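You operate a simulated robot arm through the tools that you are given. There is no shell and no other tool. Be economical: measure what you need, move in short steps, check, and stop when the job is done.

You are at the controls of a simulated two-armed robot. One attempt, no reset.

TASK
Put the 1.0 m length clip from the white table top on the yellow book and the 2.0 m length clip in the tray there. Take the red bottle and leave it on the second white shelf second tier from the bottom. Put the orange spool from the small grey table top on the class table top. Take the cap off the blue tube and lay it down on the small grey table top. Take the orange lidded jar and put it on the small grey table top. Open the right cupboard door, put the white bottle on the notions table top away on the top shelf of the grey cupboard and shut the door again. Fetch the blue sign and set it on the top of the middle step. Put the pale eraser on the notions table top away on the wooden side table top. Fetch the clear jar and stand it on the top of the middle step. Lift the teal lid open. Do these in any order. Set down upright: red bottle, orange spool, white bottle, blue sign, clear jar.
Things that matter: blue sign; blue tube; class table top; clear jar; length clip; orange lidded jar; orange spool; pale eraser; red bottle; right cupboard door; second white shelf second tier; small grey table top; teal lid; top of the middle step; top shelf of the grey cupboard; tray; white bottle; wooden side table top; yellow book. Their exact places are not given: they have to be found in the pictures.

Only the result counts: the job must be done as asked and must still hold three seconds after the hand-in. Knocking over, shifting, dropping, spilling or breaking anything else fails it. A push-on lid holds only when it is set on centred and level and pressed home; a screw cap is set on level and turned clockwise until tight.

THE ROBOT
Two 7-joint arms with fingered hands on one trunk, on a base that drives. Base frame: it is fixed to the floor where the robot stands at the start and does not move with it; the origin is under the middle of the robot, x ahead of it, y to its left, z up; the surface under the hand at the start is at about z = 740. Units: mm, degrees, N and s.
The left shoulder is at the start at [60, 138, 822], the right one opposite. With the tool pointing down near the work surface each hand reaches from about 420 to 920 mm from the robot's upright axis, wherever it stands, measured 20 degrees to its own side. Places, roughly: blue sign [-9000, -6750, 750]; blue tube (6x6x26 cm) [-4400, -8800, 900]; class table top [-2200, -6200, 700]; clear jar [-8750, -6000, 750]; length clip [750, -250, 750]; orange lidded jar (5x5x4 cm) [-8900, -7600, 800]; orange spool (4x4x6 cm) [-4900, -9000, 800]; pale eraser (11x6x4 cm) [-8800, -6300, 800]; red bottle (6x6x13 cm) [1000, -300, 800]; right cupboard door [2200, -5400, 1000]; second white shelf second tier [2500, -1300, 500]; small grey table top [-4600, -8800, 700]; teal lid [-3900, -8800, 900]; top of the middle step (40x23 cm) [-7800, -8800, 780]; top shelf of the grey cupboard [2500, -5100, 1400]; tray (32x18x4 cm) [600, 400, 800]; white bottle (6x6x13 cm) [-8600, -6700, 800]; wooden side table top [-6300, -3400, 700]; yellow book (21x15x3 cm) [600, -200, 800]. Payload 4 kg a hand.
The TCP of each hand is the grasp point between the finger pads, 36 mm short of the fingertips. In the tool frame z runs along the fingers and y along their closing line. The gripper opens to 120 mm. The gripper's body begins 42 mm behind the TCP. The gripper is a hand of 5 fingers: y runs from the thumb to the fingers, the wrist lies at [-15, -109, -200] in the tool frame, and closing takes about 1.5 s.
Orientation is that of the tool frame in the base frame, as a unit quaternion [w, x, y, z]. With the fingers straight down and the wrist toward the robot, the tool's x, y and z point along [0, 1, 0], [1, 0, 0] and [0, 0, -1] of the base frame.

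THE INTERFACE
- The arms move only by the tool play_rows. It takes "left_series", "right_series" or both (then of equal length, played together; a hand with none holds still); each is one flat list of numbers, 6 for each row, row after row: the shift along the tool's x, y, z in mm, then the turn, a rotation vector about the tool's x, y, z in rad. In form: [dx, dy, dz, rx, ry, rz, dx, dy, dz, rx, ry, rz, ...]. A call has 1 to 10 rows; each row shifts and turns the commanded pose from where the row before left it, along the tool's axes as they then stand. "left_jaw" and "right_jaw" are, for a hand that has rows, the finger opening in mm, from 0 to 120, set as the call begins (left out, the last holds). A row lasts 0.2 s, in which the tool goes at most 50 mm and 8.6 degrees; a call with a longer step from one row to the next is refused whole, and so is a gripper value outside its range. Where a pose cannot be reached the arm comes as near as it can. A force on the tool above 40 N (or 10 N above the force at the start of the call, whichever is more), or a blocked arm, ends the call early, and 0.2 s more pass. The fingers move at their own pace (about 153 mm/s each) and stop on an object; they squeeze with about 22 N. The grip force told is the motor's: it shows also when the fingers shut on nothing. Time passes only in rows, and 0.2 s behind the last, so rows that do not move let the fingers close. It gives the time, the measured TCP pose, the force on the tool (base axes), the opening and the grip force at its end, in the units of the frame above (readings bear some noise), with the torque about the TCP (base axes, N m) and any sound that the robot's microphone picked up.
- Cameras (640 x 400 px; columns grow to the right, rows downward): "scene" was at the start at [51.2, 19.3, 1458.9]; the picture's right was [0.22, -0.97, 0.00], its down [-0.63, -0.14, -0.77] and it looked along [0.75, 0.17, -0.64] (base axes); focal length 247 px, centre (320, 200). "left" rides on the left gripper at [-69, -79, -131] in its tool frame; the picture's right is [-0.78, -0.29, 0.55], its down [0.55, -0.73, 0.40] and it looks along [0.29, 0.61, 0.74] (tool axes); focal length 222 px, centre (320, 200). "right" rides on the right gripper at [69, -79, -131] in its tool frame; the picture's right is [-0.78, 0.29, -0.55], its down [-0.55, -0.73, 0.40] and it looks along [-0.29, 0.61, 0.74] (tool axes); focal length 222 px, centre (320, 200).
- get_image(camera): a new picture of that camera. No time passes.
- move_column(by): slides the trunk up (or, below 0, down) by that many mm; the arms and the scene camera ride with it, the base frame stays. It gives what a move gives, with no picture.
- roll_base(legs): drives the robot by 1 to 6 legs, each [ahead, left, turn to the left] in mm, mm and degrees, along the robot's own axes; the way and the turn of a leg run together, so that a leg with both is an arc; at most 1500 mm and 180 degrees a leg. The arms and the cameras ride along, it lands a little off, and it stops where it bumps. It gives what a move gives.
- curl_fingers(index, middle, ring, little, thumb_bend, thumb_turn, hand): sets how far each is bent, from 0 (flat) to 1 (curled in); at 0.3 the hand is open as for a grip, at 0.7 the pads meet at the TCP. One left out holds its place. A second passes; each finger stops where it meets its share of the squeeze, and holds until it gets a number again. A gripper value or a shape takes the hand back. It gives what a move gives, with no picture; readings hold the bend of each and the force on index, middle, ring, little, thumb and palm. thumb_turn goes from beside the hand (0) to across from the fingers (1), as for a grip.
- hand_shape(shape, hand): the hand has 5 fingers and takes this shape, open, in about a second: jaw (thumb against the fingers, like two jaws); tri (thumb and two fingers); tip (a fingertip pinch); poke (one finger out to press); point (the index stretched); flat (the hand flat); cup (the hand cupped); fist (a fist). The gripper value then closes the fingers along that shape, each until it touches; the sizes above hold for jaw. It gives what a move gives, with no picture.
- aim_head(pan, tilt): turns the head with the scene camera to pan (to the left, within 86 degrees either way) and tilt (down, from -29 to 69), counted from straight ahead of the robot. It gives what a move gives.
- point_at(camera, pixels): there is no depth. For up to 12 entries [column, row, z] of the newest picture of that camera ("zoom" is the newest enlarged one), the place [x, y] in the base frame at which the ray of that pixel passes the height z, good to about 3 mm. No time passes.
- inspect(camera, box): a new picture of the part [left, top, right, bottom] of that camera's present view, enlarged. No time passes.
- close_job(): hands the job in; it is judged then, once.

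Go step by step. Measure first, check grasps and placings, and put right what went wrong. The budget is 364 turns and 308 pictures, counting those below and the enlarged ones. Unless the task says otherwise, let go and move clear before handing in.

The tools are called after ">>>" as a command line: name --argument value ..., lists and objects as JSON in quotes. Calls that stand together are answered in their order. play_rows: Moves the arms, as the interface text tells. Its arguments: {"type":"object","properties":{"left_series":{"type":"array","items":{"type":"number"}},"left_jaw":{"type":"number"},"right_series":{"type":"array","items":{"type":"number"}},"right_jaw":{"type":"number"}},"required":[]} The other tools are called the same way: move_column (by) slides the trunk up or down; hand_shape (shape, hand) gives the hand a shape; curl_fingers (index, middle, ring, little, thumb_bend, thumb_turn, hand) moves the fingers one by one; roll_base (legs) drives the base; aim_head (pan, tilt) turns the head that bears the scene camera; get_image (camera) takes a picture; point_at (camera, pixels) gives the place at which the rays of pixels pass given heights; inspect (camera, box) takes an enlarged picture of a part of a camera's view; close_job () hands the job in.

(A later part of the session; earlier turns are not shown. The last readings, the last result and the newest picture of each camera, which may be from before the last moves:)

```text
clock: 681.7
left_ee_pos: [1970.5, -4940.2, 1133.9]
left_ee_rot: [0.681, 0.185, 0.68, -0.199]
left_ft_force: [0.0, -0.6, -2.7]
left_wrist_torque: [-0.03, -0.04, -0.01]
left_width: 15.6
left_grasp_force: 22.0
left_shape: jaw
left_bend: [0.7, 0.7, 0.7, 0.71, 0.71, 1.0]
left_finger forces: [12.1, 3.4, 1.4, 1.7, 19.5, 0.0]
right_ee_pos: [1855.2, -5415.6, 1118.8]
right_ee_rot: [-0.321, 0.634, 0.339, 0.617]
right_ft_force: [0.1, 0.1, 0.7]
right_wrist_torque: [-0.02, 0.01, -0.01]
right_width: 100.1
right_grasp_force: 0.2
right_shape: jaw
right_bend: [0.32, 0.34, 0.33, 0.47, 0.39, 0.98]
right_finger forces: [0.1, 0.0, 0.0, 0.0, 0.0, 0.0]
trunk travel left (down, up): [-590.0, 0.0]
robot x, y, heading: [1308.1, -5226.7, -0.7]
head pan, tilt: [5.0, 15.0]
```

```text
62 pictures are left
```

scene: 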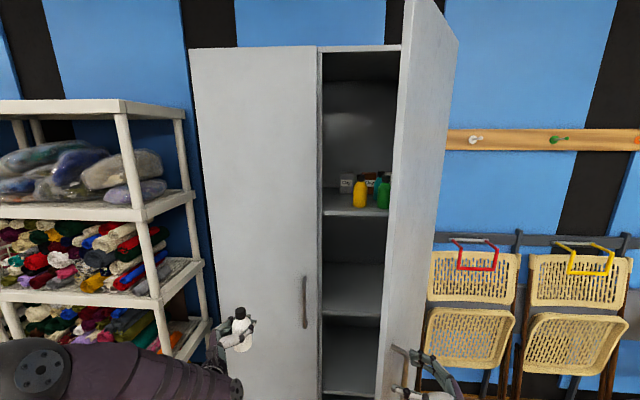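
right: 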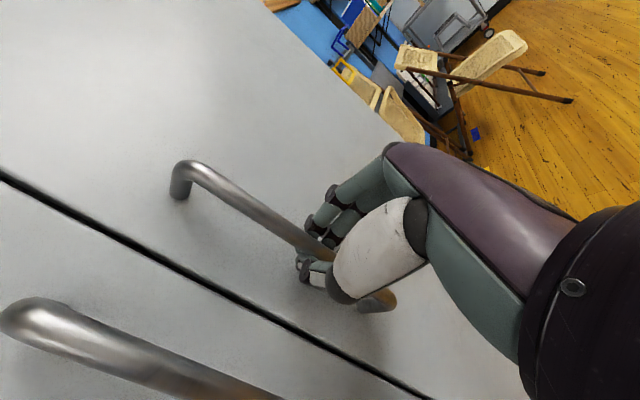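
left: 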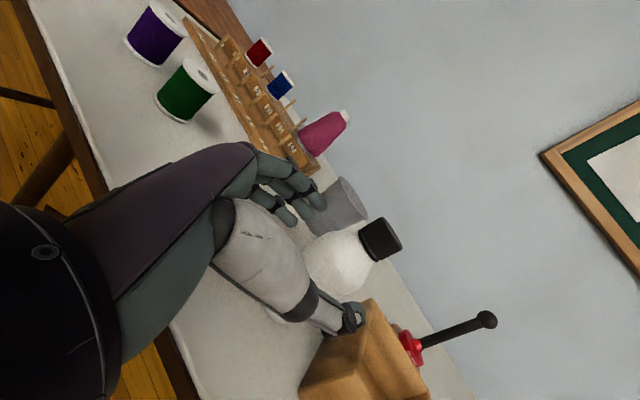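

The door stays open by itself. I'll enlarge the top shelf.

>>> inspect --camera "scene" --box '[310, 140, 430, 230]'

>>> point_at --camera "zoom" --pixels '[[65, 330, 1400], [380, 340, 1400], [210, 300, 1400], [160, 220, 1400], [340, 310, 1400], [65, 200, 1400], [100, 300, 1400]]'

```text
4.44 times, centred on (370, 185) of scene
```

zoom: 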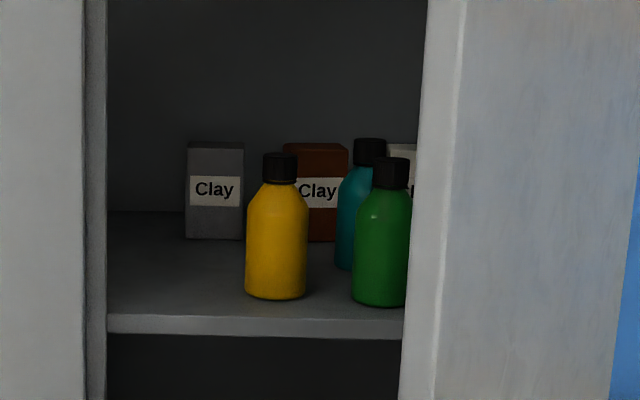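

```text
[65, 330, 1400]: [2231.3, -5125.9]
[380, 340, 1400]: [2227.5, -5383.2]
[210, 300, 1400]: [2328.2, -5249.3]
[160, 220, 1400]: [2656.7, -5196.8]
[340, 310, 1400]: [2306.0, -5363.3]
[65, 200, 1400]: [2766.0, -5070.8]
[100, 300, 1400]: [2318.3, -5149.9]
```

Free space is left of the yellow bottle, at about (2340,-5190). To get the base close enough the door must open to about 90°, so I'll first clear the right hand from the handle with a base move, and straighten it.

>>> roll_base --legs '[[-60, -70, 0]]'

>>> get_image --camera "right"

```text
clock: 682.8
left_ee_pos: [1907.9, -5008.6, 1132.9]
left_ee_rot: [0.681, 0.185, 0.68, -0.198]
left_ft_force: [1.2, -0.5, -1.4]
left_wrist_torque: [-0.04, 0.0, 0.03]
left_width: 15.7
left_grasp_force: 21.6
left_shape: jaw
left_bend: [0.7, 0.7, 0.7, 0.71, 0.71, 1.0]
left_finger forces: [12.2, 3.4, 1.3, 1.7, 19.7, 0.1]
right_ee_pos: [1793.5, -5486.3, 1119.5]
right_ee_rot: [-0.32, 0.635, 0.338, 0.617]
right_ft_force: [0.2, -0.4, 0.7]
right_wrist_torque: [0.01, -0.01, -0.01]
right_width: 100.0
right_grasp_force: 0.1
right_shape: jaw
right_bend: [0.32, 0.34, 0.33, 0.47, 0.39, 0.98]
right_finger forces: [0.1, 0.0, 0.0, 0.0, 0.0, 0.1]
trunk travel left (down, up): [-590.0, 0.0]
robot x, y, heading: [1242.2, -5298.3, -0.7]
head pan, tilt: [5.0, 15.0]
```

```text
60 pictures are left
```

right: 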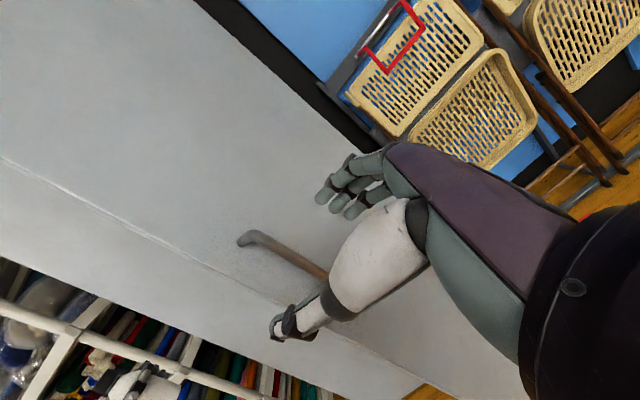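

Clear of the handle. I'll back off a bit more, straighten the hand, then go round to the inside of the door.

>>> roll_base --legs '[[-150, 0, 0]]'

>>> play_rows --right_series '[0, 0, 0, -0.143, 0, 0, 0, 0, 0, -0.143, 0, 0, 0, 0, 0, -0.143, 0, 0, 0, 0, 0, -0.143, 0, 0, 0, 0, 0, -0.143, 0, 0, 0, 0, 0, -0.143, 0, 0, 0, 0, 0, -0.143, 0, 0]' --right_jaw 0

>>> play_rows --right_series '[0, -45, 0, 0, 0, 0, 0, -45, 0, 0, 0, 0, 0, -45, 0, 0, 0, 0, 0, -45, 0, 0, 0, 0, 0, -45, 0, 0, 0, 0]'

>>> aim_head --pan -5 --tilt 25

>>> get_image --camera "scene"

```text
clock: 684.2
left_ee_pos: [1759.5, -5006.9, 1135.2]
left_ee_rot: [0.681, 0.185, 0.68, -0.199]
left_ft_force: [-1.0, 0.6, -2.6]
left_wrist_torque: [0.02, 0.03, 0.03]
left_width: 15.8
left_grasp_force: 22.4
left_shape: jaw
left_bend: [0.7, 0.7, 0.7, 0.71, 0.71, 1.0]
left_finger forces: [12.2, 3.4, 1.3, 1.8, 19.6, 0.0]
right_ee_pos: [1643.2, -5484.7, 1120.6]
right_ee_rot: [-0.319, 0.635, 0.338, 0.617]
right_ft_force: [-0.5, -1.0, -0.3]
right_wrist_torque: [-0.04, 0.01, -0.02]
right_width: 99.6
right_grasp_force: 0.1
right_shape: jaw
right_bend: [0.32, 0.34, 0.33, 0.47, 0.39, 0.98]
right_finger forces: [0.0, 0.0, 0.0, 0.1, 0.0, 0.0]
trunk travel left (down, up): [-590.0, 0.0]
robot x, y, heading: [1097.3, -5298.5, -0.6]
head pan, tilt: [5.0, 15.0]
```

```text
clock: 685.8
left_ee_pos: [1761.1, -5008.0, 1132.6]
left_ee_rot: [0.681, 0.185, 0.68, -0.2]
left_ft_force: [0.3, -0.7, -2.3]
left_wrist_torque: [-0.04, -0.03, -0.01]
left_width: 16.0
left_grasp_force: 21.8
left_shape: jaw
left_bend: [0.7, 0.7, 0.7, 0.71, 0.71, 1.0]
left_finger forces: [12.3, 3.4, 1.4, 1.7, 19.6, 0.1]
right_ee_pos: [1645.0, -5484.2, 1119.3]
right_ee_rot: [-0.32, 0.635, 0.338, 0.616]
right_ft_force: [-0.2, 0.2, 0.9]
right_wrist_torque: [0.0, -0.01, -0.02]
right_width: 0.0
right_grasp_force: 22.3
right_shape: jaw
right_bend: [0.7, 0.7, 0.7, 0.66, 0.69, 1.0]
right_finger forces: [0.1, 0.0, 0.0, 0.0, 0.0, 0.0]
right hand out of reach, approached as far as the arm can: row 1, 2, 3, 4, 5, 6, 7
trunk travel left (down, up): [-590.0, 0.0]
robot x, y, heading: [1094.5, -5295.0, -0.3]
head pan, tilt: [5.0, 15.0]
```

```text
clock: 687.0
left_ee_pos: [1759.8, -5006.4, 1132.9]
left_ee_rot: [0.681, 0.185, 0.68, -0.199]
left_ft_force: [-0.2, 0.3, -2.2]
left_wrist_torque: [0.06, -0.01, -0.02]
left_width: 15.9
left_grasp_force: 22.7
left_shape: jaw
left_bend: [0.7, 0.7, 0.7, 0.71, 0.71, 1.0]
left_finger forces: [12.2, 3.4, 1.3, 1.7, 19.6, 0.0]
right_ee_pos: [1643.8, -5483.7, 1118.5]
right_ee_rot: [-0.32, 0.635, 0.338, 0.617]
right_ft_force: [0.1, -0.1, -0.6]
right_wrist_torque: [0.0, 0.01, -0.01]
right_width: 0.0
right_grasp_force: 22.4
right_shape: jaw
right_bend: [0.7, 0.7, 0.7, 0.66, 0.69, 1.0]
right_finger forces: [0.0, 0.0, 0.0, 0.1, 0.1, 0.0]
right hand out of reach, approached as far as the arm can: row 1, 2, 3, 4, 5
trunk travel left (down, up): [-590.0, 0.0]
robot x, y, heading: [1093.4, -5293.8, -0.6]
head pan, tilt: [5.0, 15.0]
```

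```text
clock: 687.7
left_ee_pos: [1759.5, -5007.2, 1132.4]
left_ee_rot: [0.682, 0.184, 0.68, -0.2]
left_ft_force: [-0.2, -0.1, -1.8]
left_wrist_torque: [0.02, 0.0, -0.01]
left_width: 15.9
left_grasp_force: 21.8
left_shape: jaw
left_bend: [0.7, 0.7, 0.7, 0.71, 0.71, 1.0]
left_finger forces: [12.2, 3.4, 1.5, 1.7, 19.6, 0.0]
right_ee_pos: [1643.6, -5483.7, 1118.1]
right_ee_rot: [-0.321, 0.635, 0.338, 0.616]
right_ft_force: [-0.5, 1.1, -0.1]
right_wrist_torque: [0.02, -0.03, 0.02]
right_width: 0.0
right_grasp_force: 21.5
right_shape: jaw
right_bend: [0.7, 0.7, 0.7, 0.66, 0.69, 1.0]
right_finger forces: [0.1, 0.0, 0.0, 0.0, 0.0, 0.1]
trunk travel left (down, up): [-590.0, 0.0]
robot x, y, heading: [1094.0, -5296.2, -0.5]
head pan, tilt: [-5.0, 25.0]
```

```text
59 pictures are left
```

scene: 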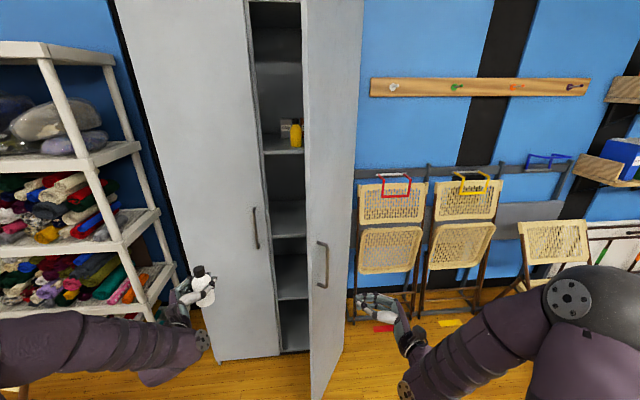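

The right arm seems stuck near a joint limit. I'll try moving it forward along its axis and down to free it.

>>> play_rows --right_series '[-30, 0, 0, 0, 0, 0, -30, 0, 0, 0, 0, 0, -30, 0, 0, 0, 0, 0, 0, 0, 0, 0, 0, 0]'

>>> play_rows --right_series '[0, 0, 40, 0, 0, 0, 0, 0, 40, 0, 0, 0, 0, 0, 40, 0, 0, 0, 0, 0, 0, 0, 0, 0]'

>>> play_rows --right_series '[0, 0, 0, -0.14, 0, 0, 0, 0, 0, -0.14, 0, 0, 0, 0, 0, 0, 0, 0]'

```text
clock: 688.7
left_ee_pos: [1759.3, -5007.2, 1132.6]
left_ee_rot: [0.681, 0.185, 0.68, -0.199]
left_ft_force: [0.0, 0.4, -1.7]
left_wrist_torque: [0.01, 0.01, 0.0]
left_width: 16.1
left_grasp_force: 22.2
left_shape: jaw
left_bend: [0.7, 0.7, 0.7, 0.71, 0.71, 1.0]
left_finger forces: [12.2, 3.4, 1.3, 1.7, 19.6, 0.0]
right_ee_pos: [1643.8, -5486.3, 1028.4]
right_ee_rot: [-0.319, 0.635, 0.339, 0.617]
right_ft_force: [-1.0, 0.2, -0.1]
right_wrist_torque: [0.02, 0.02, 0.02]
right_width: 0.3
right_grasp_force: 21.5
right_shape: jaw
right_bend: [0.7, 0.7, 0.7, 0.66, 0.69, 1.0]
right_finger forces: [0.0, 0.0, 0.0, 0.0, 0.0, 0.0]
trunk travel left (down, up): [-590.0, 0.0]
robot x, y, heading: [1091.8, -5296.5, -0.6]
head pan, tilt: [-5.0, 25.0]
```

```text
clock: 689.7
left_ee_pos: [1760.4, -5007.3, 1133.8]
left_ee_rot: [0.681, 0.185, 0.68, -0.199]
left_ft_force: [1.0, -0.9, -2.7]
left_wrist_torque: [-0.03, -0.02, -0.01]
left_width: 15.8
left_grasp_force: 21.6
left_shape: jaw
left_bend: [0.7, 0.7, 0.7, 0.71, 0.71, 1.0]
left_finger forces: [12.2, 3.5, 1.3, 1.7, 19.4, 0.1]
right_ee_pos: [1710.0, -5388.1, 1024.8]
right_ee_rot: [-0.32, 0.634, 0.338, 0.617]
right_ft_force: [0.4, 0.2, 0.2]
right_wrist_torque: [-0.03, -0.01, 0.0]
right_width: 0.2
right_grasp_force: 21.9
right_shape: jaw
right_bend: [0.7, 0.7, 0.7, 0.66, 0.69, 1.0]
right_finger forces: [0.0, 0.0, 0.0, 0.0, 0.1, 0.0]
trunk travel left (down, up): [-590.0, 0.0]
robot x, y, heading: [1093.1, -5295.4, -0.6]
head pan, tilt: [-5.0, 25.0]
```

```text
clock: 690.5
left_ee_pos: [1758.9, -5008.2, 1132.9]
left_ee_rot: [0.681, 0.185, 0.68, -0.198]
left_ft_force: [0.4, 0.6, -2.0]
left_wrist_torque: [-0.02, 0.03, -0.02]
left_width: 15.7
left_grasp_force: 21.6
left_shape: jaw
left_bend: [0.7, 0.7, 0.7, 0.71, 0.71, 1.0]
left_finger forces: [12.2, 3.4, 1.4, 1.8, 19.5, 0.0]
right_ee_pos: [1711.0, -5389.9, 1024.0]
right_ee_rot: [-0.228, 0.673, 0.248, 0.659]
right_ft_force: [-0.1, 0.0, -0.3]
right_wrist_torque: [-0.01, 0.03, -0.01]
right_width: 0.2
right_grasp_force: 22.0
right_shape: jaw
right_bend: [0.7, 0.7, 0.7, 0.66, 0.69, 1.0]
right_finger forces: [0.0, 0.1, 0.0, 0.0, 0.1, 0.0]
trunk travel left (down, up): [-590.0, 0.0]
robot x, y, heading: [1094.8, -5294.5, -0.7]
head pan, tilt: [-5.0, 25.0]
```

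Freed. Continuing to straighten and shift left to the inner side of the door.

>>> play_rows --right_series '[0, -25, -10, -0.14, 0, 0, 0, -25, -10, -0.14, 0, 0, 0, -25, 0, -0.14, 0, 0, 0, -25, 0, -0.14, 0, 0, 0, -25, 0, -0.14, 0, 0, 0, 0, 0, 0, 0, 0]'

>>> get_image --camera "scene"

```text
clock: 691.9
left_ee_pos: [1760.5, -5008.7, 1132.7]
left_ee_rot: [0.681, 0.185, 0.68, -0.2]
left_ft_force: [0.0, -0.1, -1.8]
left_wrist_torque: [0.04, -0.01, 0.0]
left_width: 15.9
left_grasp_force: 22.2
left_shape: jaw
left_bend: [0.7, 0.7, 0.7, 0.71, 0.71, 1.0]
left_finger forces: [12.2, 3.4, 1.5, 1.7, 19.6, 0.1]
right_ee_pos: [1646.4, -5289.0, 1021.8]
right_ee_rot: [0.017, 0.711, 0.008, 0.703]
right_ft_force: [0.2, 0.5, 0.0]
right_wrist_torque: [0.02, -0.01, 0.0]
right_width: 0.2
right_grasp_force: 22.1
right_shape: jaw
right_bend: [0.7, 0.7, 0.7, 0.66, 0.69, 1.0]
right_finger forces: [0.0, 0.0, 0.0, 0.1, 0.0, 0.0]
trunk travel left (down, up): [-590.0, 0.0]
robot x, y, heading: [1092.3, -5295.6, -0.3]
head pan, tilt: [-5.0, 25.0]
```

```text
58 pictures are left
```

scene: 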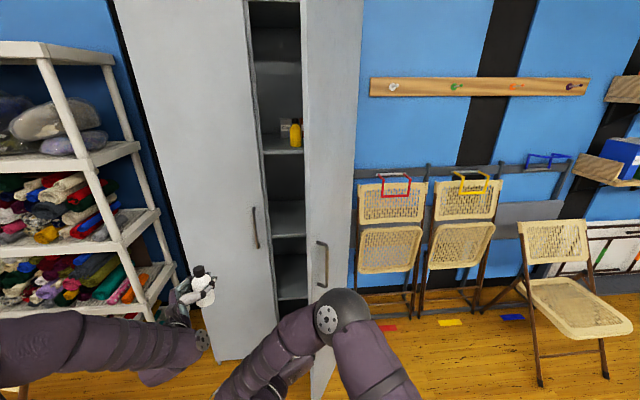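

>>> play_rows --right_series '[0, 0, 45, 0, 0, 0, 0, 0, 45, 0, 0, 0, 0, 0, 45, 0, 0, 0, 0, 0, 45, 0, 0, 0, 0, 0, 45, 0, 0, 0, 0, 0, 45, 0, 0, 0, 0, 0, 0, 0, 0, 0]'

>>> play_rows --right_series '[0, 40, 0, 0, 0, 0, 0, 40, 0, 0, 0, 0, 0, 40, 0, 0, 0, 0, 0, 40, 0, 0, 0, 0, 0, 30, 0, 0, 0, 0, 0, 0, 0, 0, 0, 0]'

>>> get_image --camera "scene"

```text
clock: 693.3
left_ee_pos: [1757.8, -5004.0, 1132.7]
left_ee_rot: [0.681, 0.184, 0.68, -0.199]
left_ft_force: [-0.2, -0.6, -2.5]
left_wrist_torque: [-0.01, -0.06, -0.02]
left_width: 15.7
left_grasp_force: 21.9
left_shape: jaw
left_bend: [0.7, 0.7, 0.7, 0.71, 0.71, 1.0]
left_finger forces: [12.2, 3.4, 1.4, 1.8, 19.5, 0.0]
right_ee_pos: [1887.5, -5275.8, 1017.0]
right_ee_rot: [0.011, 0.714, 0.012, 0.7]
right_ft_force: [-11.6, 10.5, 5.3]
right_wrist_torque: [-0.01, 0.1, -0.42]
right_width: 0.0
right_grasp_force: 22.0
right_shape: jaw
right_bend: [0.7, 0.7, 0.7, 0.66, 0.69, 1.0]
right_finger forces: [0.0, 14.7, 0.0, 0.0, 0.1, 0.0]
trunk travel left (down, up): [-590.0, 0.0]
robot x, y, heading: [1093.2, -5295.7, -0.4]
head pan, tilt: [-5.0, 25.0]
stopped in row 6 (right hand): the force on the tool passed its limit at 60 N (the readings are from after the stop); the commanded pose is now the measured one
```

```text
clock: 693.6
left_ee_pos: [1758.4, -5005.0, 1132.3]
left_ee_rot: [0.68, 0.185, 0.681, -0.199]
left_ft_force: [0.9, -0.7, -1.7]
left_wrist_torque: [-0.02, -0.01, 0.02]
left_width: 15.6
left_grasp_force: 21.9
left_shape: jaw
left_bend: [0.7, 0.7, 0.7, 0.71, 0.71, 1.0]
left_finger forces: [12.2, 3.4, 1.4, 1.8, 19.6, 0.0]
right_ee_pos: [1885.0, -5283.0, 1016.0]
right_ee_rot: [0.005, 0.715, 0.014, 0.699]
right_ft_force: [-13.3, 10.8, 4.7]
right_wrist_torque: [-0.07, 0.12, -0.41]
right_width: 0.0
right_grasp_force: 22.0
right_shape: jaw
right_bend: [0.7, 0.7, 0.7, 0.66, 0.7, 1.0]
right_finger forces: [0.0, 17.1, 0.0, 0.0, 0.0, 0.0]
trunk travel left (down, up): [-590.0, 0.0]
robot x, y, heading: [1096.3, -5297.3, -0.7]
head pan, tilt: [-5.0, 25.0]
stopped in row 1 (right hand): the force on the tool passed its limit at 52 N (the readings are from after the stop); the commanded pose is now the measured one
```

```text
57 pictures are left
```

scene: 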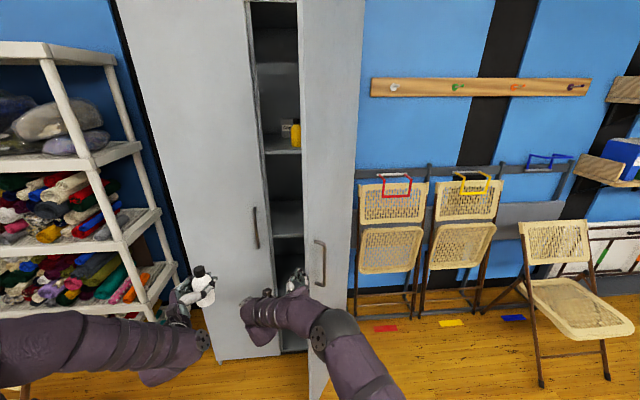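

The hand met the door's free edge; the door is only about 50° open. I'll step back, go further left, then forward and push right.

>>> play_rows --right_series '[0, -20, -30, 0, 0, 0, 0, -40, 0, 0, 0, 0, 0, -30, 0, 0, 0, 0, 0, 0, 40, 0, 0, 0, 0, 0, 40, 0, 0, 0, 0, 0, 40, 0, 0, 0, 0, 0, 0, 0, 0, 0]'

>>> get_image --camera "right"

```text
clock: 695.2
left_ee_pos: [1760.5, -5006.6, 1133.2]
left_ee_rot: [0.681, 0.185, 0.68, -0.199]
left_ft_force: [0.7, 0.5, -2.0]
left_wrist_torque: [-0.04, -0.01, 0.0]
left_width: 15.7
left_grasp_force: 21.9
left_shape: jaw
left_bend: [0.7, 0.7, 0.7, 0.71, 0.71, 1.0]
left_finger forces: [12.2, 3.4, 1.4, 1.7, 19.4, 0.0]
right_ee_pos: [1905.8, -5197.0, 1011.1]
right_ee_rot: [0.006, 0.716, 0.012, 0.698]
right_ft_force: [-0.3, -0.5, 0.4]
right_wrist_torque: [-0.01, 0.02, -0.01]
right_width: 0.1
right_grasp_force: 21.8
right_shape: jaw
right_bend: [0.7, 0.7, 0.7, 0.66, 0.7, 1.0]
right_finger forces: [0.0, 0.0, 0.0, 0.0, 0.0, 0.0]
right hand out of reach, approached as far as the arm can: row 5, 6
trunk travel left (down, up): [-590.0, 0.0]
robot x, y, heading: [1093.1, -5294.4, -0.3]
head pan, tilt: [-5.0, 25.0]
```

```text
56 pictures are left
```

right: 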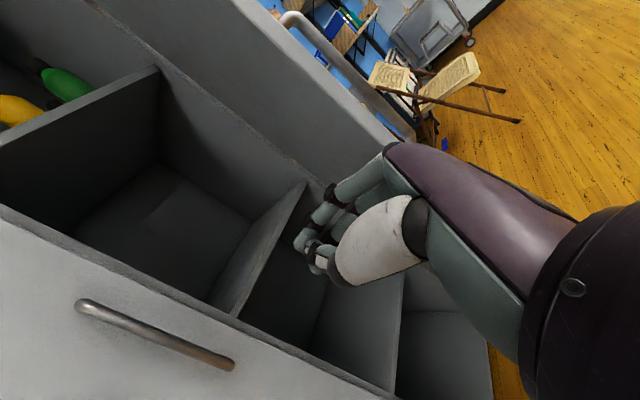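

Now the hand is on the inner side. I'll move the base ahead 90 mm and push the door to the right.

>>> roll_base --legs '[[90, 0, 0]]'

>>> play_rows --right_series '[0, 40, 0, 0, 0, 0, 0, 40, 0, 0, 0, 0, 0, 40, 0, 0, 0, 0, 0, 40, 0, 0, 0, 0, 0, 40, 0, 0, 0, 0, 0, 40, 0, 0, 0, 0, 0, 0, 0, 0, 0, 0]'

>>> get_image --camera "scene"

```text
clock: 696.3
left_ee_pos: [1850.2, -5006.3, 1131.9]
left_ee_rot: [0.68, 0.185, 0.681, -0.199]
left_ft_force: [1.0, 0.1, -1.8]
left_wrist_torque: [-0.02, -0.01, 0.01]
left_width: 15.5
left_grasp_force: 21.7
left_shape: jaw
left_bend: [0.7, 0.7, 0.7, 0.71, 0.71, 1.0]
left_finger forces: [12.2, 3.5, 1.4, 1.8, 19.6, 0.0]
right_ee_pos: [1998.3, -5198.0, 1009.5]
right_ee_rot: [0.006, 0.716, 0.012, 0.698]
right_ft_force: [-0.7, 0.0, -0.7]
right_wrist_torque: [-0.01, -0.02, 0.0]
right_width: 0.0
right_grasp_force: 22.3
right_shape: jaw
right_bend: [0.7, 0.7, 0.7, 0.66, 0.7, 1.0]
right_finger forces: [0.0, 0.0, 0.1, 0.0, 0.0, 0.0]
trunk travel left (down, up): [-590.0, 0.0]
robot x, y, heading: [1184.7, -5296.8, -0.3]
head pan, tilt: [-5.0, 25.0]
```

```text
clock: 697.9
left_ee_pos: [1849.3, -5005.2, 1132.7]
left_ee_rot: [0.68, 0.185, 0.681, -0.2]
left_ft_force: [0.3, 0.4, -2.8]
left_wrist_torque: [0.0, 0.0, 0.02]
left_width: 15.7
left_grasp_force: 21.4
left_shape: jaw
left_bend: [0.7, 0.7, 0.7, 0.71, 0.71, 1.0]
left_finger forces: [12.1, 3.4, 1.4, 1.9, 19.6, 0.0]
right_ee_pos: [1998.8, -5437.9, 1016.9]
right_ee_rot: [0.007, 0.715, 0.012, 0.699]
right_ft_force: [0.1, -0.3, 0.1]
right_wrist_torque: [0.0, 0.01, 0.0]
right_width: 0.1
right_grasp_force: 22.3
right_shape: jaw
right_bend: [0.7, 0.7, 0.7, 0.66, 0.7, 1.0]
right_finger forces: [0.0, 0.0, 0.0, 0.0, 0.0, 0.1]
trunk travel left (down, up): [-590.0, 0.0]
robot x, y, heading: [1186.3, -5298.6, -0.7]
head pan, tilt: [-5.0, 25.0]
```

```text
55 pictures are left
```

scene: 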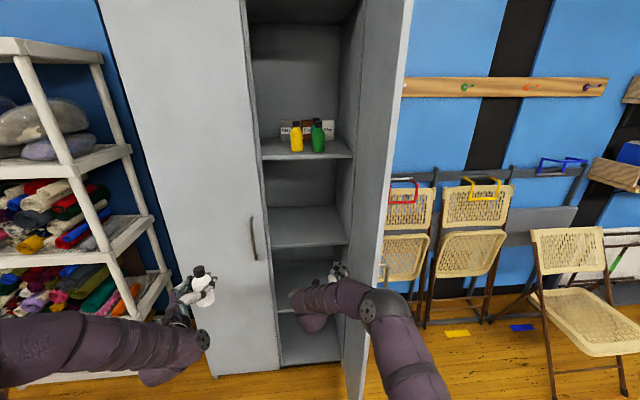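

The door swings wider. I'll push another 100 mm.

>>> play_rows --right_series '[0, 35, 0, 0, 0, 0, 0, 35, 0, 0, 0, 0, 0, 35, 0, 0, 0, 0, 0, 25, 0, 0, 0, 0, 0, 0, 0, 0, 0, 0]'

>>> get_image --camera "scene"

```text
clock: 699.1
left_ee_pos: [1847.8, -5004.2, 1133.0]
left_ee_rot: [0.681, 0.185, 0.68, -0.2]
left_ft_force: [0.2, -0.7, -2.4]
left_wrist_torque: [0.01, -0.01, 0.03]
left_width: 15.8
left_grasp_force: 21.6
left_shape: jaw
left_bend: [0.7, 0.7, 0.7, 0.71, 0.71, 1.0]
left_finger forces: [12.2, 3.3, 1.4, 1.9, 19.6, 0.0]
right_ee_pos: [1998.9, -5563.5, 1020.6]
right_ee_rot: [0.004, 0.716, 0.013, 0.698]
right_ft_force: [-8.2, 17.9, -2.2]
right_wrist_torque: [0.32, 0.05, -0.47]
right_width: 0.1
right_grasp_force: 22.4
right_shape: jaw
right_bend: [0.7, 0.7, 0.7, 0.66, 0.7, 1.0]
right_finger forces: [0.0, 19.4, 0.0, 0.1, 0.0, 0.0]
trunk travel left (down, up): [-590.0, 0.0]
robot x, y, heading: [1184.8, -5294.6, -0.3]
head pan, tilt: [-5.0, 25.0]
```

```text
54 pictures are left
```

scene: 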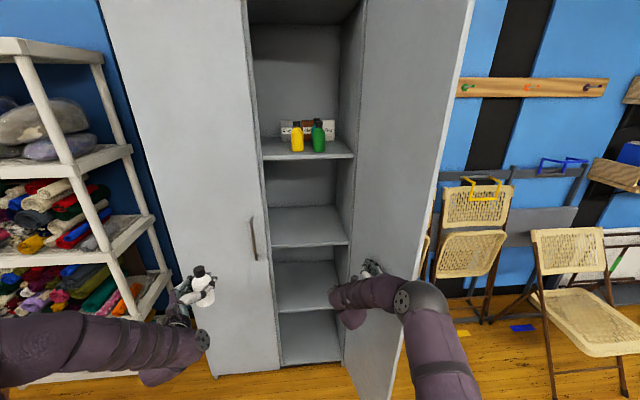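

The door is now about 105° open. I'll fold the right hand back, pull the bottle hand back, and drive the base closer on the left side.

>>> play_rows --right_series '[0, -40, 0, 0, 0, 0, 0, -20, -40, 0, 0, 0, 0, 0, -45, 0, 0, 0, 0, 0, -45, 0, 0, 0, 0, 0, -45, 0, 0, 0, 0, 0, -45, 0, 0, 0, 0, 0, -45, 0, 0, 0, 0, 0, -45, 0, 0, 0]' --left_series '[0, -21, -34, 0, 0, 0, 0, -21, -34, 0, 0, 0, 0, -21, -34, 0, 0, 0, 0, -21, -34, 0, 0, 0, 0, -21, -34, 0, 0, 0, -40, 0, 0, 0, 0, 0, -45, 0, 0, 0, 0, 0, -45, 0, 0, 0, 0, 0]'

>>> play_rows --left_series '[-45, 0, 0, 0, 0, 0, -45, 0, 0, 0, 0, 0, -45, 0, 0, 0, 0, 0, -45, 0, 0, 0, 0, 0, -40, 0, 0, 0, 0, 0, 0, 0, 0, -0.126, 0, 0, 0, 0, 0, -0.126, 0, 0, 0, 0, 0, -0.125, 0, 0]'

>>> get_image --camera "scene"

```text
clock: 700.9
left_ee_pos: [1740.7, -5002.4, 1261.8]
left_ee_rot: [0.681, 0.184, 0.68, -0.2]
left_ft_force: [-0.5, 0.0, -3.0]
left_wrist_torque: [-0.02, 0.0, 0.0]
left_width: 15.5
left_grasp_force: 22.0
left_shape: jaw
left_bend: [0.7, 0.7, 0.7, 0.71, 0.71, 1.0]
left_finger forces: [12.1, 3.3, 1.5, 1.9, 19.5, 0.0]
left hand out of reach, approached as far as the arm can: row 3, 4, 5
right_ee_pos: [1687.0, -5509.3, 1027.5]
right_ee_rot: [0.007, 0.715, 0.011, 0.699]
right_ft_force: [0.2, -0.2, -0.1]
right_wrist_torque: [0.02, 0.01, -0.02]
right_width: 0.0
right_grasp_force: 22.3
right_shape: jaw
right_bend: [0.7, 0.7, 0.7, 0.66, 0.7, 1.0]
right_finger forces: [0.0, 0.1, 0.0, 0.0, 0.0, 0.0]
trunk travel left (down, up): [-590.0, 0.0]
robot x, y, heading: [1183.4, -5295.7, -0.4]
head pan, tilt: [-5.0, 25.0]
```

```text
clock: 702.7
left_ee_pos: [1744.7, -5006.5, 1481.1]
left_ee_rot: [0.702, 0.055, 0.707, -0.069]
left_ft_force: [0.0, -1.3, -2.9]
left_wrist_torque: [-0.02, -0.02, 0.06]
left_width: 15.3
left_grasp_force: 21.8
left_shape: jaw
left_bend: [0.7, 0.7, 0.7, 0.71, 0.71, 1.0]
left_finger forces: [12.5, 3.3, 1.3, 1.8, 19.9, 0.0]
right_ee_pos: [1689.8, -5512.3, 1026.5]
right_ee_rot: [0.006, 0.717, 0.011, 0.697]
right_ft_force: [0.5, -0.9, 0.1]
right_wrist_torque: [-0.05, -0.03, 0.01]
right_width: 0.0
right_grasp_force: 22.0
right_shape: jaw
right_bend: [0.7, 0.7, 0.7, 0.66, 0.7, 1.0]
right_finger forces: [0.0, 0.0, 0.0, 0.0, 0.0, 0.1]
trunk travel left (down, up): [-590.0, 0.0]
robot x, y, heading: [1183.0, -5300.0, -0.3]
head pan, tilt: [-5.0, 25.0]
```

```text
53 pictures are left
```

scene: 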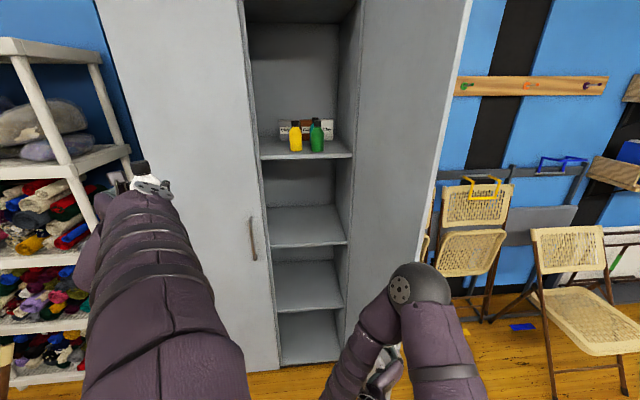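

Left hand is at shelf height, yaw -10°. I'll drive the base to about (1500,-5100) and look.

>>> roll_base --legs '[[0, 195, 0], [310, 0, 0]]'

>>> aim_head --pan -5 --tilt 12

>>> get_image --camera "scene"

```text
clock: 706.0
left_ee_pos: [2054.2, -4809.9, 1481.7]
left_ee_rot: [0.703, 0.054, 0.706, -0.069]
left_ft_force: [0.8, -0.1, -1.7]
left_wrist_torque: [-0.01, -0.03, 0.0]
left_width: 15.3
left_grasp_force: 22.4
left_shape: jaw
left_bend: [0.7, 0.7, 0.7, 0.71, 0.71, 1.0]
left_finger forces: [12.6, 3.4, 1.3, 2.0, 19.7, 0.0]
right_ee_pos: [1998.4, -5318.7, 1026.6]
right_ee_rot: [0.007, 0.715, 0.011, 0.698]
right_ft_force: [0.3, -0.4, 0.1]
right_wrist_torque: [-0.02, 0.0, 0.01]
right_width: 0.0
right_grasp_force: 22.2
right_shape: jaw
right_bend: [0.7, 0.7, 0.7, 0.66, 0.7, 1.0]
right_finger forces: [0.1, 0.0, 0.0, 0.1, 0.1, 0.0]
trunk travel left (down, up): [-590.0, 0.0]
robot x, y, heading: [1494.2, -5104.5, -0.7]
head pan, tilt: [-5.0, 25.0]
```

```text
clock: 706.7
left_ee_pos: [2053.1, -4809.0, 1482.0]
left_ee_rot: [0.703, 0.054, 0.706, -0.069]
left_ft_force: [-0.2, 0.4, -1.5]
left_wrist_torque: [-0.04, -0.01, 0.01]
left_width: 15.3
left_grasp_force: 22.5
left_shape: jaw
left_bend: [0.7, 0.7, 0.7, 0.71, 0.71, 1.0]
left_finger forces: [12.5, 3.2, 1.3, 1.7, 19.7, 0.0]
right_ee_pos: [1998.2, -5317.9, 1027.2]
right_ee_rot: [0.008, 0.716, 0.011, 0.698]
right_ft_force: [0.1, -1.4, -0.5]
right_wrist_torque: [0.0, 0.04, 0.0]
right_width: 0.2
right_grasp_force: 21.7
right_shape: jaw
right_bend: [0.7, 0.7, 0.7, 0.66, 0.7, 1.0]
right_finger forces: [0.1, 0.1, 0.0, 0.0, 0.0, 0.0]
trunk travel left (down, up): [-590.0, 0.0]
robot x, y, heading: [1493.2, -5101.6, -0.3]
head pan, tilt: [-5.0, 12.0]
```

```text
52 pictures are left
```

scene: 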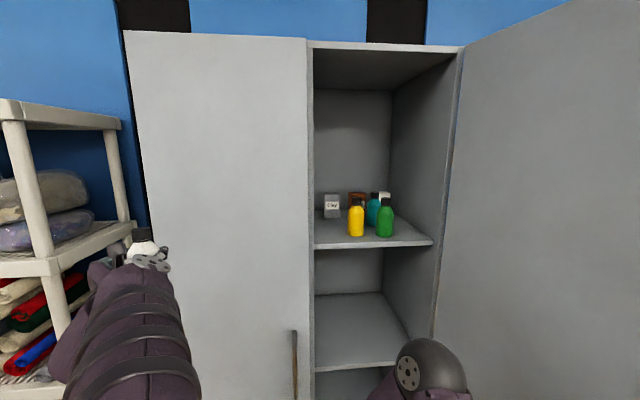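

>>> inspect --camera "scene" --box '[300, 180, 440, 260]'

>>> point_at --camera "zoom" --pixels '[[70, 270, 1400], [600, 250, 1400], [70, 300, 1400], [255, 240, 1400], [100, 230, 1400], [150, 160, 1400], [385, 240, 1400]]'

```text
4.57 times, centred on (370, 220) of scene
```

zoom: 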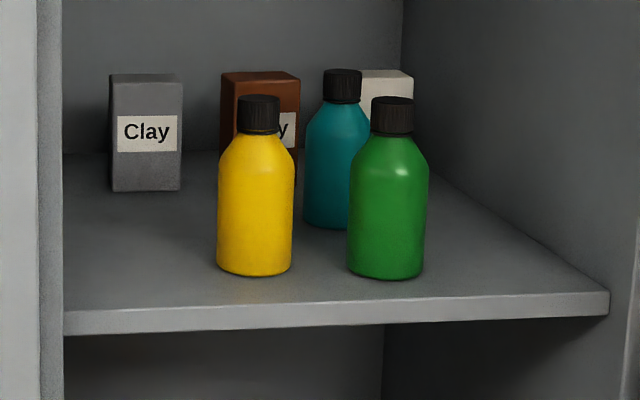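

```text
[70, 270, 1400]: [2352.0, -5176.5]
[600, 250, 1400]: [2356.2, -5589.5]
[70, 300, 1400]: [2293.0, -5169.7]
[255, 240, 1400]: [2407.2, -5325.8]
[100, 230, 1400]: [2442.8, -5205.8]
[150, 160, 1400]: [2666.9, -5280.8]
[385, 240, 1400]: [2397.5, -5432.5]
```

There's a 120 mm gap between the partition (y≈-5168) and the yellow bottle (y≈-5290). I'll move the hand across first, then bring the base nearer.

>>> play_rows --left_series '[-20, 0, 0, 0, 0, 0, 0, -37.5, 6.6, 0, 0, 0, 0, -37.5, 6.6, 0, 0, 0, 0, -37.5, 6.6, 0, 0, 0, 0, -37.5, 6.6, 0, 0, 0, 0, -37.5, 6.6, 0, 0, 0, 0, -37.5, 6.6, 0, 0, 0, 0, -37.5, 6.6, 0, 0, 0, 0, -37.5, 6.6, 0, 0, 0, 0, -37.5, 6.6, 0, 0, 0]'

>>> roll_base --legs '[[106, -66, 0]]'

>>> get_image --camera "scene"

```text
clock: 709.1
left_ee_pos: [2074.0, -5126.6, 1497.4]
left_ee_rot: [0.698, 0.036, 0.714, -0.044]
left_ft_force: [0.4, -0.7, -2.4]
left_wrist_torque: [0.02, 0.0, -0.01]
left_width: 15.3
left_grasp_force: 22.0
left_shape: jaw
left_bend: [0.7, 0.7, 0.7, 0.71, 0.71, 1.0]
left_finger forces: [12.5, 3.2, 1.3, 2.0, 19.5, 0.0]
right_ee_pos: [1997.9, -5318.4, 1027.4]
right_ee_rot: [0.007, 0.716, 0.011, 0.698]
right_ft_force: [0.7, 0.3, -0.2]
right_wrist_torque: [0.01, 0.01, -0.01]
right_width: 0.0
right_grasp_force: 21.2
right_shape: jaw
right_bend: [0.7, 0.7, 0.7, 0.66, 0.7, 1.0]
right_finger forces: [0.0, 0.1, 0.0, 0.0, 0.1, 0.0]
trunk travel left (down, up): [-590.0, 0.0]
robot x, y, heading: [1493.9, -5107.4, -0.4]
head pan, tilt: [-5.0, 12.0]
stopped in row 10 (left hand): the arm was blocked; the commanded pose is now the measured one
```

```text
clock: 710.4
left_ee_pos: [2179.8, -5195.2, 1496.1]
left_ee_rot: [0.697, 0.038, 0.715, -0.044]
left_ft_force: [0.4, -0.5, -2.5]
left_wrist_torque: [0.0, -0.04, 0.0]
left_width: 15.2
left_grasp_force: 22.3
left_shape: jaw
left_bend: [0.7, 0.7, 0.7, 0.71, 0.71, 1.0]
left_finger forces: [12.5, 3.1, 1.2, 2.1, 19.6, 0.0]
right_ee_pos: [2106.3, -5386.3, 1026.6]
right_ee_rot: [0.007, 0.716, 0.012, 0.698]
right_ft_force: [0.3, -0.4, 0.1]
right_wrist_torque: [-0.01, -0.03, 0.02]
right_width: 0.1
right_grasp_force: 21.8
right_shape: jaw
right_bend: [0.7, 0.7, 0.7, 0.66, 0.7, 1.0]
right_finger forces: [0.0, 0.0, 0.0, 0.0, 0.0, 0.0]
trunk travel left (down, up): [-590.0, 0.0]
robot x, y, heading: [1600.9, -5168.3, -0.5]
head pan, tilt: [-5.0, 12.0]
```

```text
50 pictures are left
```

scene: 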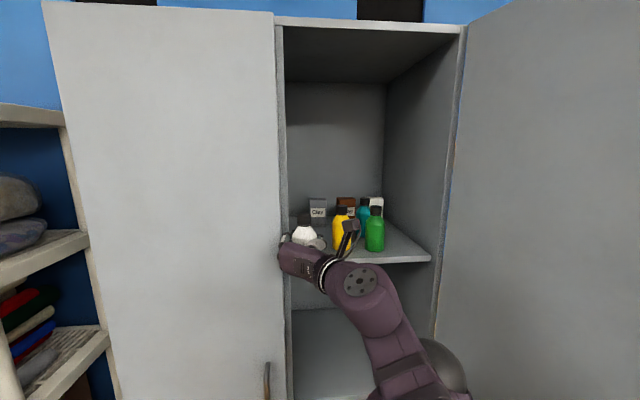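

>>> inspect --camera "scene" --box '[260, 180, 440, 290]'

>>> get_image --camera "left"

```text
3.56 times, centred on (350, 235) of scene
```

zoom: 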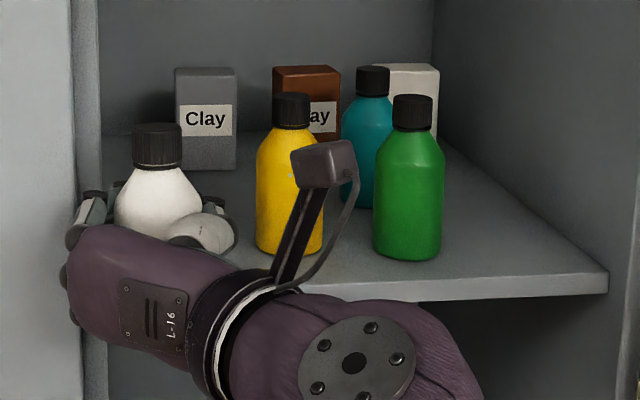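

```text
48 pictures are left
```

left: 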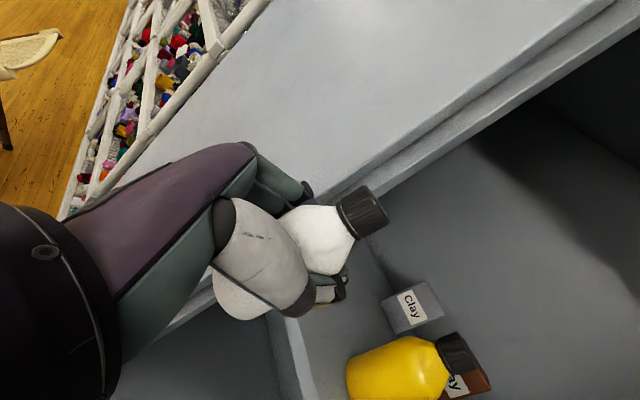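

The hand must shift about 28 mm right to clear the left door's edge. Trying with the arm.

>>> play_rows --left_series '[0, -14, 0, 0, 0, 0, 0, -14, 0, 0, 0, 0, 0, 0, 0, 0, 0, 0]'

>>> play_rows --left_series '[0, 0, 30, 0, 0, 0, 0, 0, 30, 0, 0, 0, 0, 0, 0, 0, 0, 0]'

>>> inspect --camera "scene" --box '[260, 180, 440, 290]'

```text
clock: 711.2
left_ee_pos: [2178.7, -5203.3, 1495.7]
left_ee_rot: [0.696, 0.023, 0.717, -0.039]
left_ft_force: [0.1, -0.1, -1.8]
left_wrist_torque: [0.01, 0.0, 0.0]
left_width: 15.0
left_grasp_force: 21.5
left_shape: jaw
left_bend: [0.7, 0.7, 0.7, 0.71, 0.71, 1.0]
left_finger forces: [12.3, 3.2, 1.3, 2.1, 19.5, 0.0]
right_ee_pos: [2103.8, -5389.5, 1027.5]
right_ee_rot: [0.01, 0.716, 0.008, 0.698]
right_ft_force: [-0.6, -0.1, 0.0]
right_wrist_torque: [0.0, -0.02, 0.0]
right_width: 0.0
right_grasp_force: 21.7
right_shape: jaw
right_bend: [0.7, 0.7, 0.7, 0.66, 0.7, 1.0]
right_finger forces: [0.0, 0.0, 0.0, 0.0, 0.0, 0.0]
trunk travel left (down, up): [-590.0, 0.0]
robot x, y, heading: [1599.0, -5173.4, -0.4]
head pan, tilt: [-5.0, 12.0]
```

```text
clock: 712.0
left_ee_pos: [2227.1, -5216.4, 1516.6]
left_ee_rot: [0.708, 0.027, 0.704, -0.048]
left_ft_force: [-0.3, 0.5, -1.9]
left_wrist_torque: [-0.02, -0.02, 0.02]
left_width: 15.1
left_grasp_force: 21.7
left_shape: jaw
left_bend: [0.7, 0.7, 0.7, 0.71, 0.71, 1.0]
left_finger forces: [12.7, 3.2, 1.2, 2.1, 19.7, 0.0]
right_ee_pos: [2100.6, -5394.0, 1019.0]
right_ee_rot: [0.013, 0.722, 0.005, 0.692]
right_ft_force: [0.8, 0.2, -0.1]
right_wrist_torque: [0.01, 0.0, -0.04]
right_width: 0.0
right_grasp_force: 22.3
right_shape: jaw
right_bend: [0.7, 0.7, 0.7, 0.66, 0.7, 1.0]
right_finger forces: [0.1, 0.1, 0.0, 0.0, 0.1, 0.0]
trunk travel left (down, up): [-590.0, 0.0]
robot x, y, heading: [1599.8, -5173.6, -0.7]
head pan, tilt: [-5.0, 12.0]
```

```text
3.56 times, centred on (350, 235) of scene
```

zoom: 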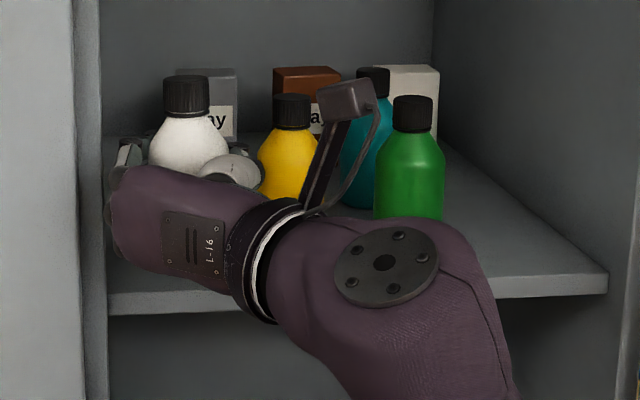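

The left arm is pressing on my own right arm (the right hand shifted too). I'll lower the right arm out of the way.

>>> play_rows --right_series '[-40, 0, -20, 0, 0, 0, -40, 0, -20, 0, 0, 0, -40, 0, -20, 0, 0, 0, -40, 0, -20, 0, 0, 0, -40, 0, -20, 0, 0, 0, -40, 0, -20, 0, 0, 0, 0, 0, 0, 0, 0, 0]'

>>> aim_head --pan -10 --tilt 30

>>> get_image --camera "scene"

```text
clock: 713.6
left_ee_pos: [2234.9, -5228.2, 1495.4]
left_ee_rot: [0.697, 0.037, 0.715, -0.044]
left_ft_force: [-0.5, 0.0, -2.7]
left_wrist_torque: [0.04, -0.04, 0.02]
left_width: 14.9
left_grasp_force: 22.1
left_shape: jaw
left_bend: [0.7, 0.7, 0.7, 0.71, 0.71, 1.0]
left_finger forces: [13.2, 3.9, 1.6, 2.3, 21.1, 0.0]
right_ee_pos: [1978.1, -5393.9, 790.7]
right_ee_rot: [0.008, 0.715, 0.011, 0.699]
right_ft_force: [0.3, 0.4, -0.7]
right_wrist_torque: [-0.02, 0.01, -0.01]
right_width: 0.2
right_grasp_force: 22.1
right_shape: jaw
right_bend: [0.7, 0.7, 0.7, 0.66, 0.7, 1.0]
right_finger forces: [0.0, 0.0, 0.1, 0.0, 0.1, 0.1]
trunk travel left (down, up): [-590.0, 0.0]
robot x, y, heading: [1601.1, -5170.6, -0.7]
head pan, tilt: [-5.0, 12.0]
```

```text
clock: 714.4
left_ee_pos: [2235.4, -5228.1, 1496.8]
left_ee_rot: [0.698, 0.038, 0.714, -0.044]
left_ft_force: [-0.4, -0.3, -1.7]
left_wrist_torque: [0.0, -0.04, 0.0]
left_width: 14.9
left_grasp_force: 22.7
left_shape: jaw
left_bend: [0.7, 0.7, 0.7, 0.71, 0.71, 1.0]
left_finger forces: [13.2, 4.0, 1.6, 2.2, 21.2, 0.0]
right_ee_pos: [1978.8, -5394.1, 791.6]
right_ee_rot: [0.007, 0.715, 0.012, 0.699]
right_ft_force: [0.9, -0.4, 0.0]
right_wrist_torque: [-0.01, -0.01, -0.01]
right_width: 0.0
right_grasp_force: 22.1
right_shape: jaw
right_bend: [0.7, 0.7, 0.7, 0.66, 0.7, 1.0]
right_finger forces: [0.0, 0.0, 0.0, 0.0, 0.0, 0.1]
trunk travel left (down, up): [-590.0, 0.0]
robot x, y, heading: [1602.7, -5173.4, -0.5]
head pan, tilt: [-10.0, 30.0]
```

```text
46 pictures are left
```

scene: 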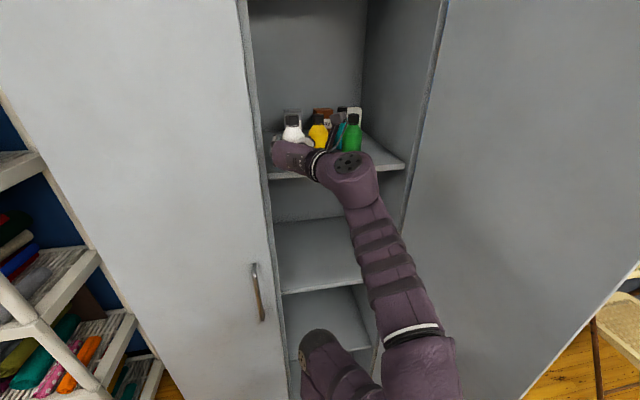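

Freed; the left hand is at (2235,-5228,1497). I'll advance in small steps with a slight left correction.

>>> play_rows --left_series '[0, 6, 25, 0, 0, 0, 0, 6, 25, 0, 0, 0, 0, 0, 0, 0, 0, 0]'

>>> aim_head --pan -5 --tilt 14

>>> inspect --camera "scene" --box '[260, 180, 420, 280]'

>>> get_image --camera "left"

```text
clock: 715.2
left_ee_pos: [2286.5, -5222.3, 1495.8]
left_ee_rot: [0.698, 0.038, 0.714, -0.044]
left_ft_force: [0.8, 1.4, -0.4]
left_wrist_torque: [-0.01, 0.01, 0.0]
left_width: 15.2
left_grasp_force: 22.2
left_shape: jaw
left_bend: [0.7, 0.7, 0.7, 0.71, 0.71, 1.0]
left_finger forces: [13.1, 3.8, 1.5, 2.2, 21.1, 0.0]
right_ee_pos: [1977.5, -5394.2, 790.3]
right_ee_rot: [0.007, 0.716, 0.012, 0.698]
right_ft_force: [0.4, 0.2, 0.1]
right_wrist_torque: [0.0, -0.03, 0.0]
right_width: 0.2
right_grasp_force: 22.1
right_shape: jaw
right_bend: [0.7, 0.7, 0.7, 0.66, 0.7, 1.0]
right_finger forces: [0.0, 0.0, 0.0, 0.0, 0.1, 0.0]
trunk travel left (down, up): [-590.0, 0.0]
robot x, y, heading: [1601.2, -5172.9, -0.4]
head pan, tilt: [-10.0, 30.0]
```

```text
clock: 716.0
left_ee_pos: [2285.3, -5222.2, 1495.4]
left_ee_rot: [0.698, 0.038, 0.714, -0.044]
left_ft_force: [-0.3, -1.8, -1.9]
left_wrist_torque: [-0.03, -0.02, -0.01]
left_width: 14.9
left_grasp_force: 21.7
left_shape: jaw
left_bend: [0.7, 0.7, 0.7, 0.71, 0.71, 1.0]
left_finger forces: [13.1, 3.8, 1.5, 2.2, 21.0, 0.0]
right_ee_pos: [1977.9, -5393.2, 790.7]
right_ee_rot: [0.007, 0.716, 0.012, 0.698]
right_ft_force: [-0.8, -1.0, -0.1]
right_wrist_torque: [-0.06, -0.03, -0.01]
right_width: 0.0
right_grasp_force: 22.1
right_shape: jaw
right_bend: [0.7, 0.7, 0.7, 0.66, 0.7, 1.0]
right_finger forces: [0.0, 0.1, 0.0, 0.0, 0.0, 0.0]
trunk travel left (down, up): [-590.0, 0.0]
robot x, y, heading: [1600.6, -5173.0, -0.5]
head pan, tilt: [-5.0, 14.0]
```

```text
4.00 times, centred on (340, 230) of scene
```

zoom: 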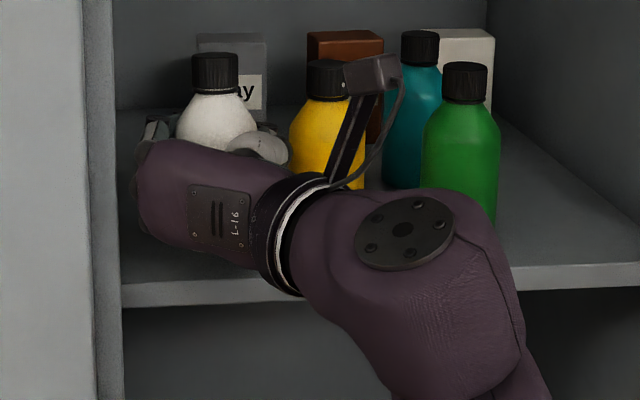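

```text
44 pictures are left
```

left: 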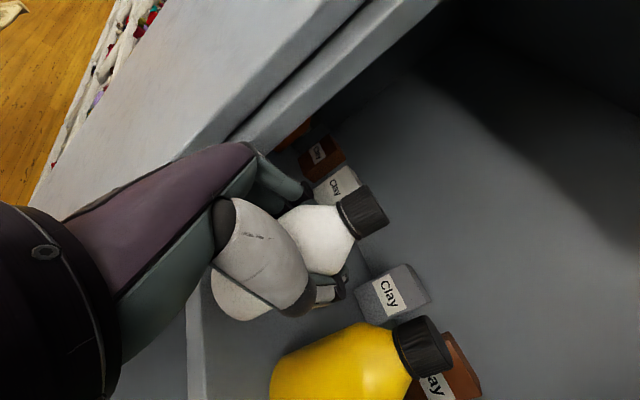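

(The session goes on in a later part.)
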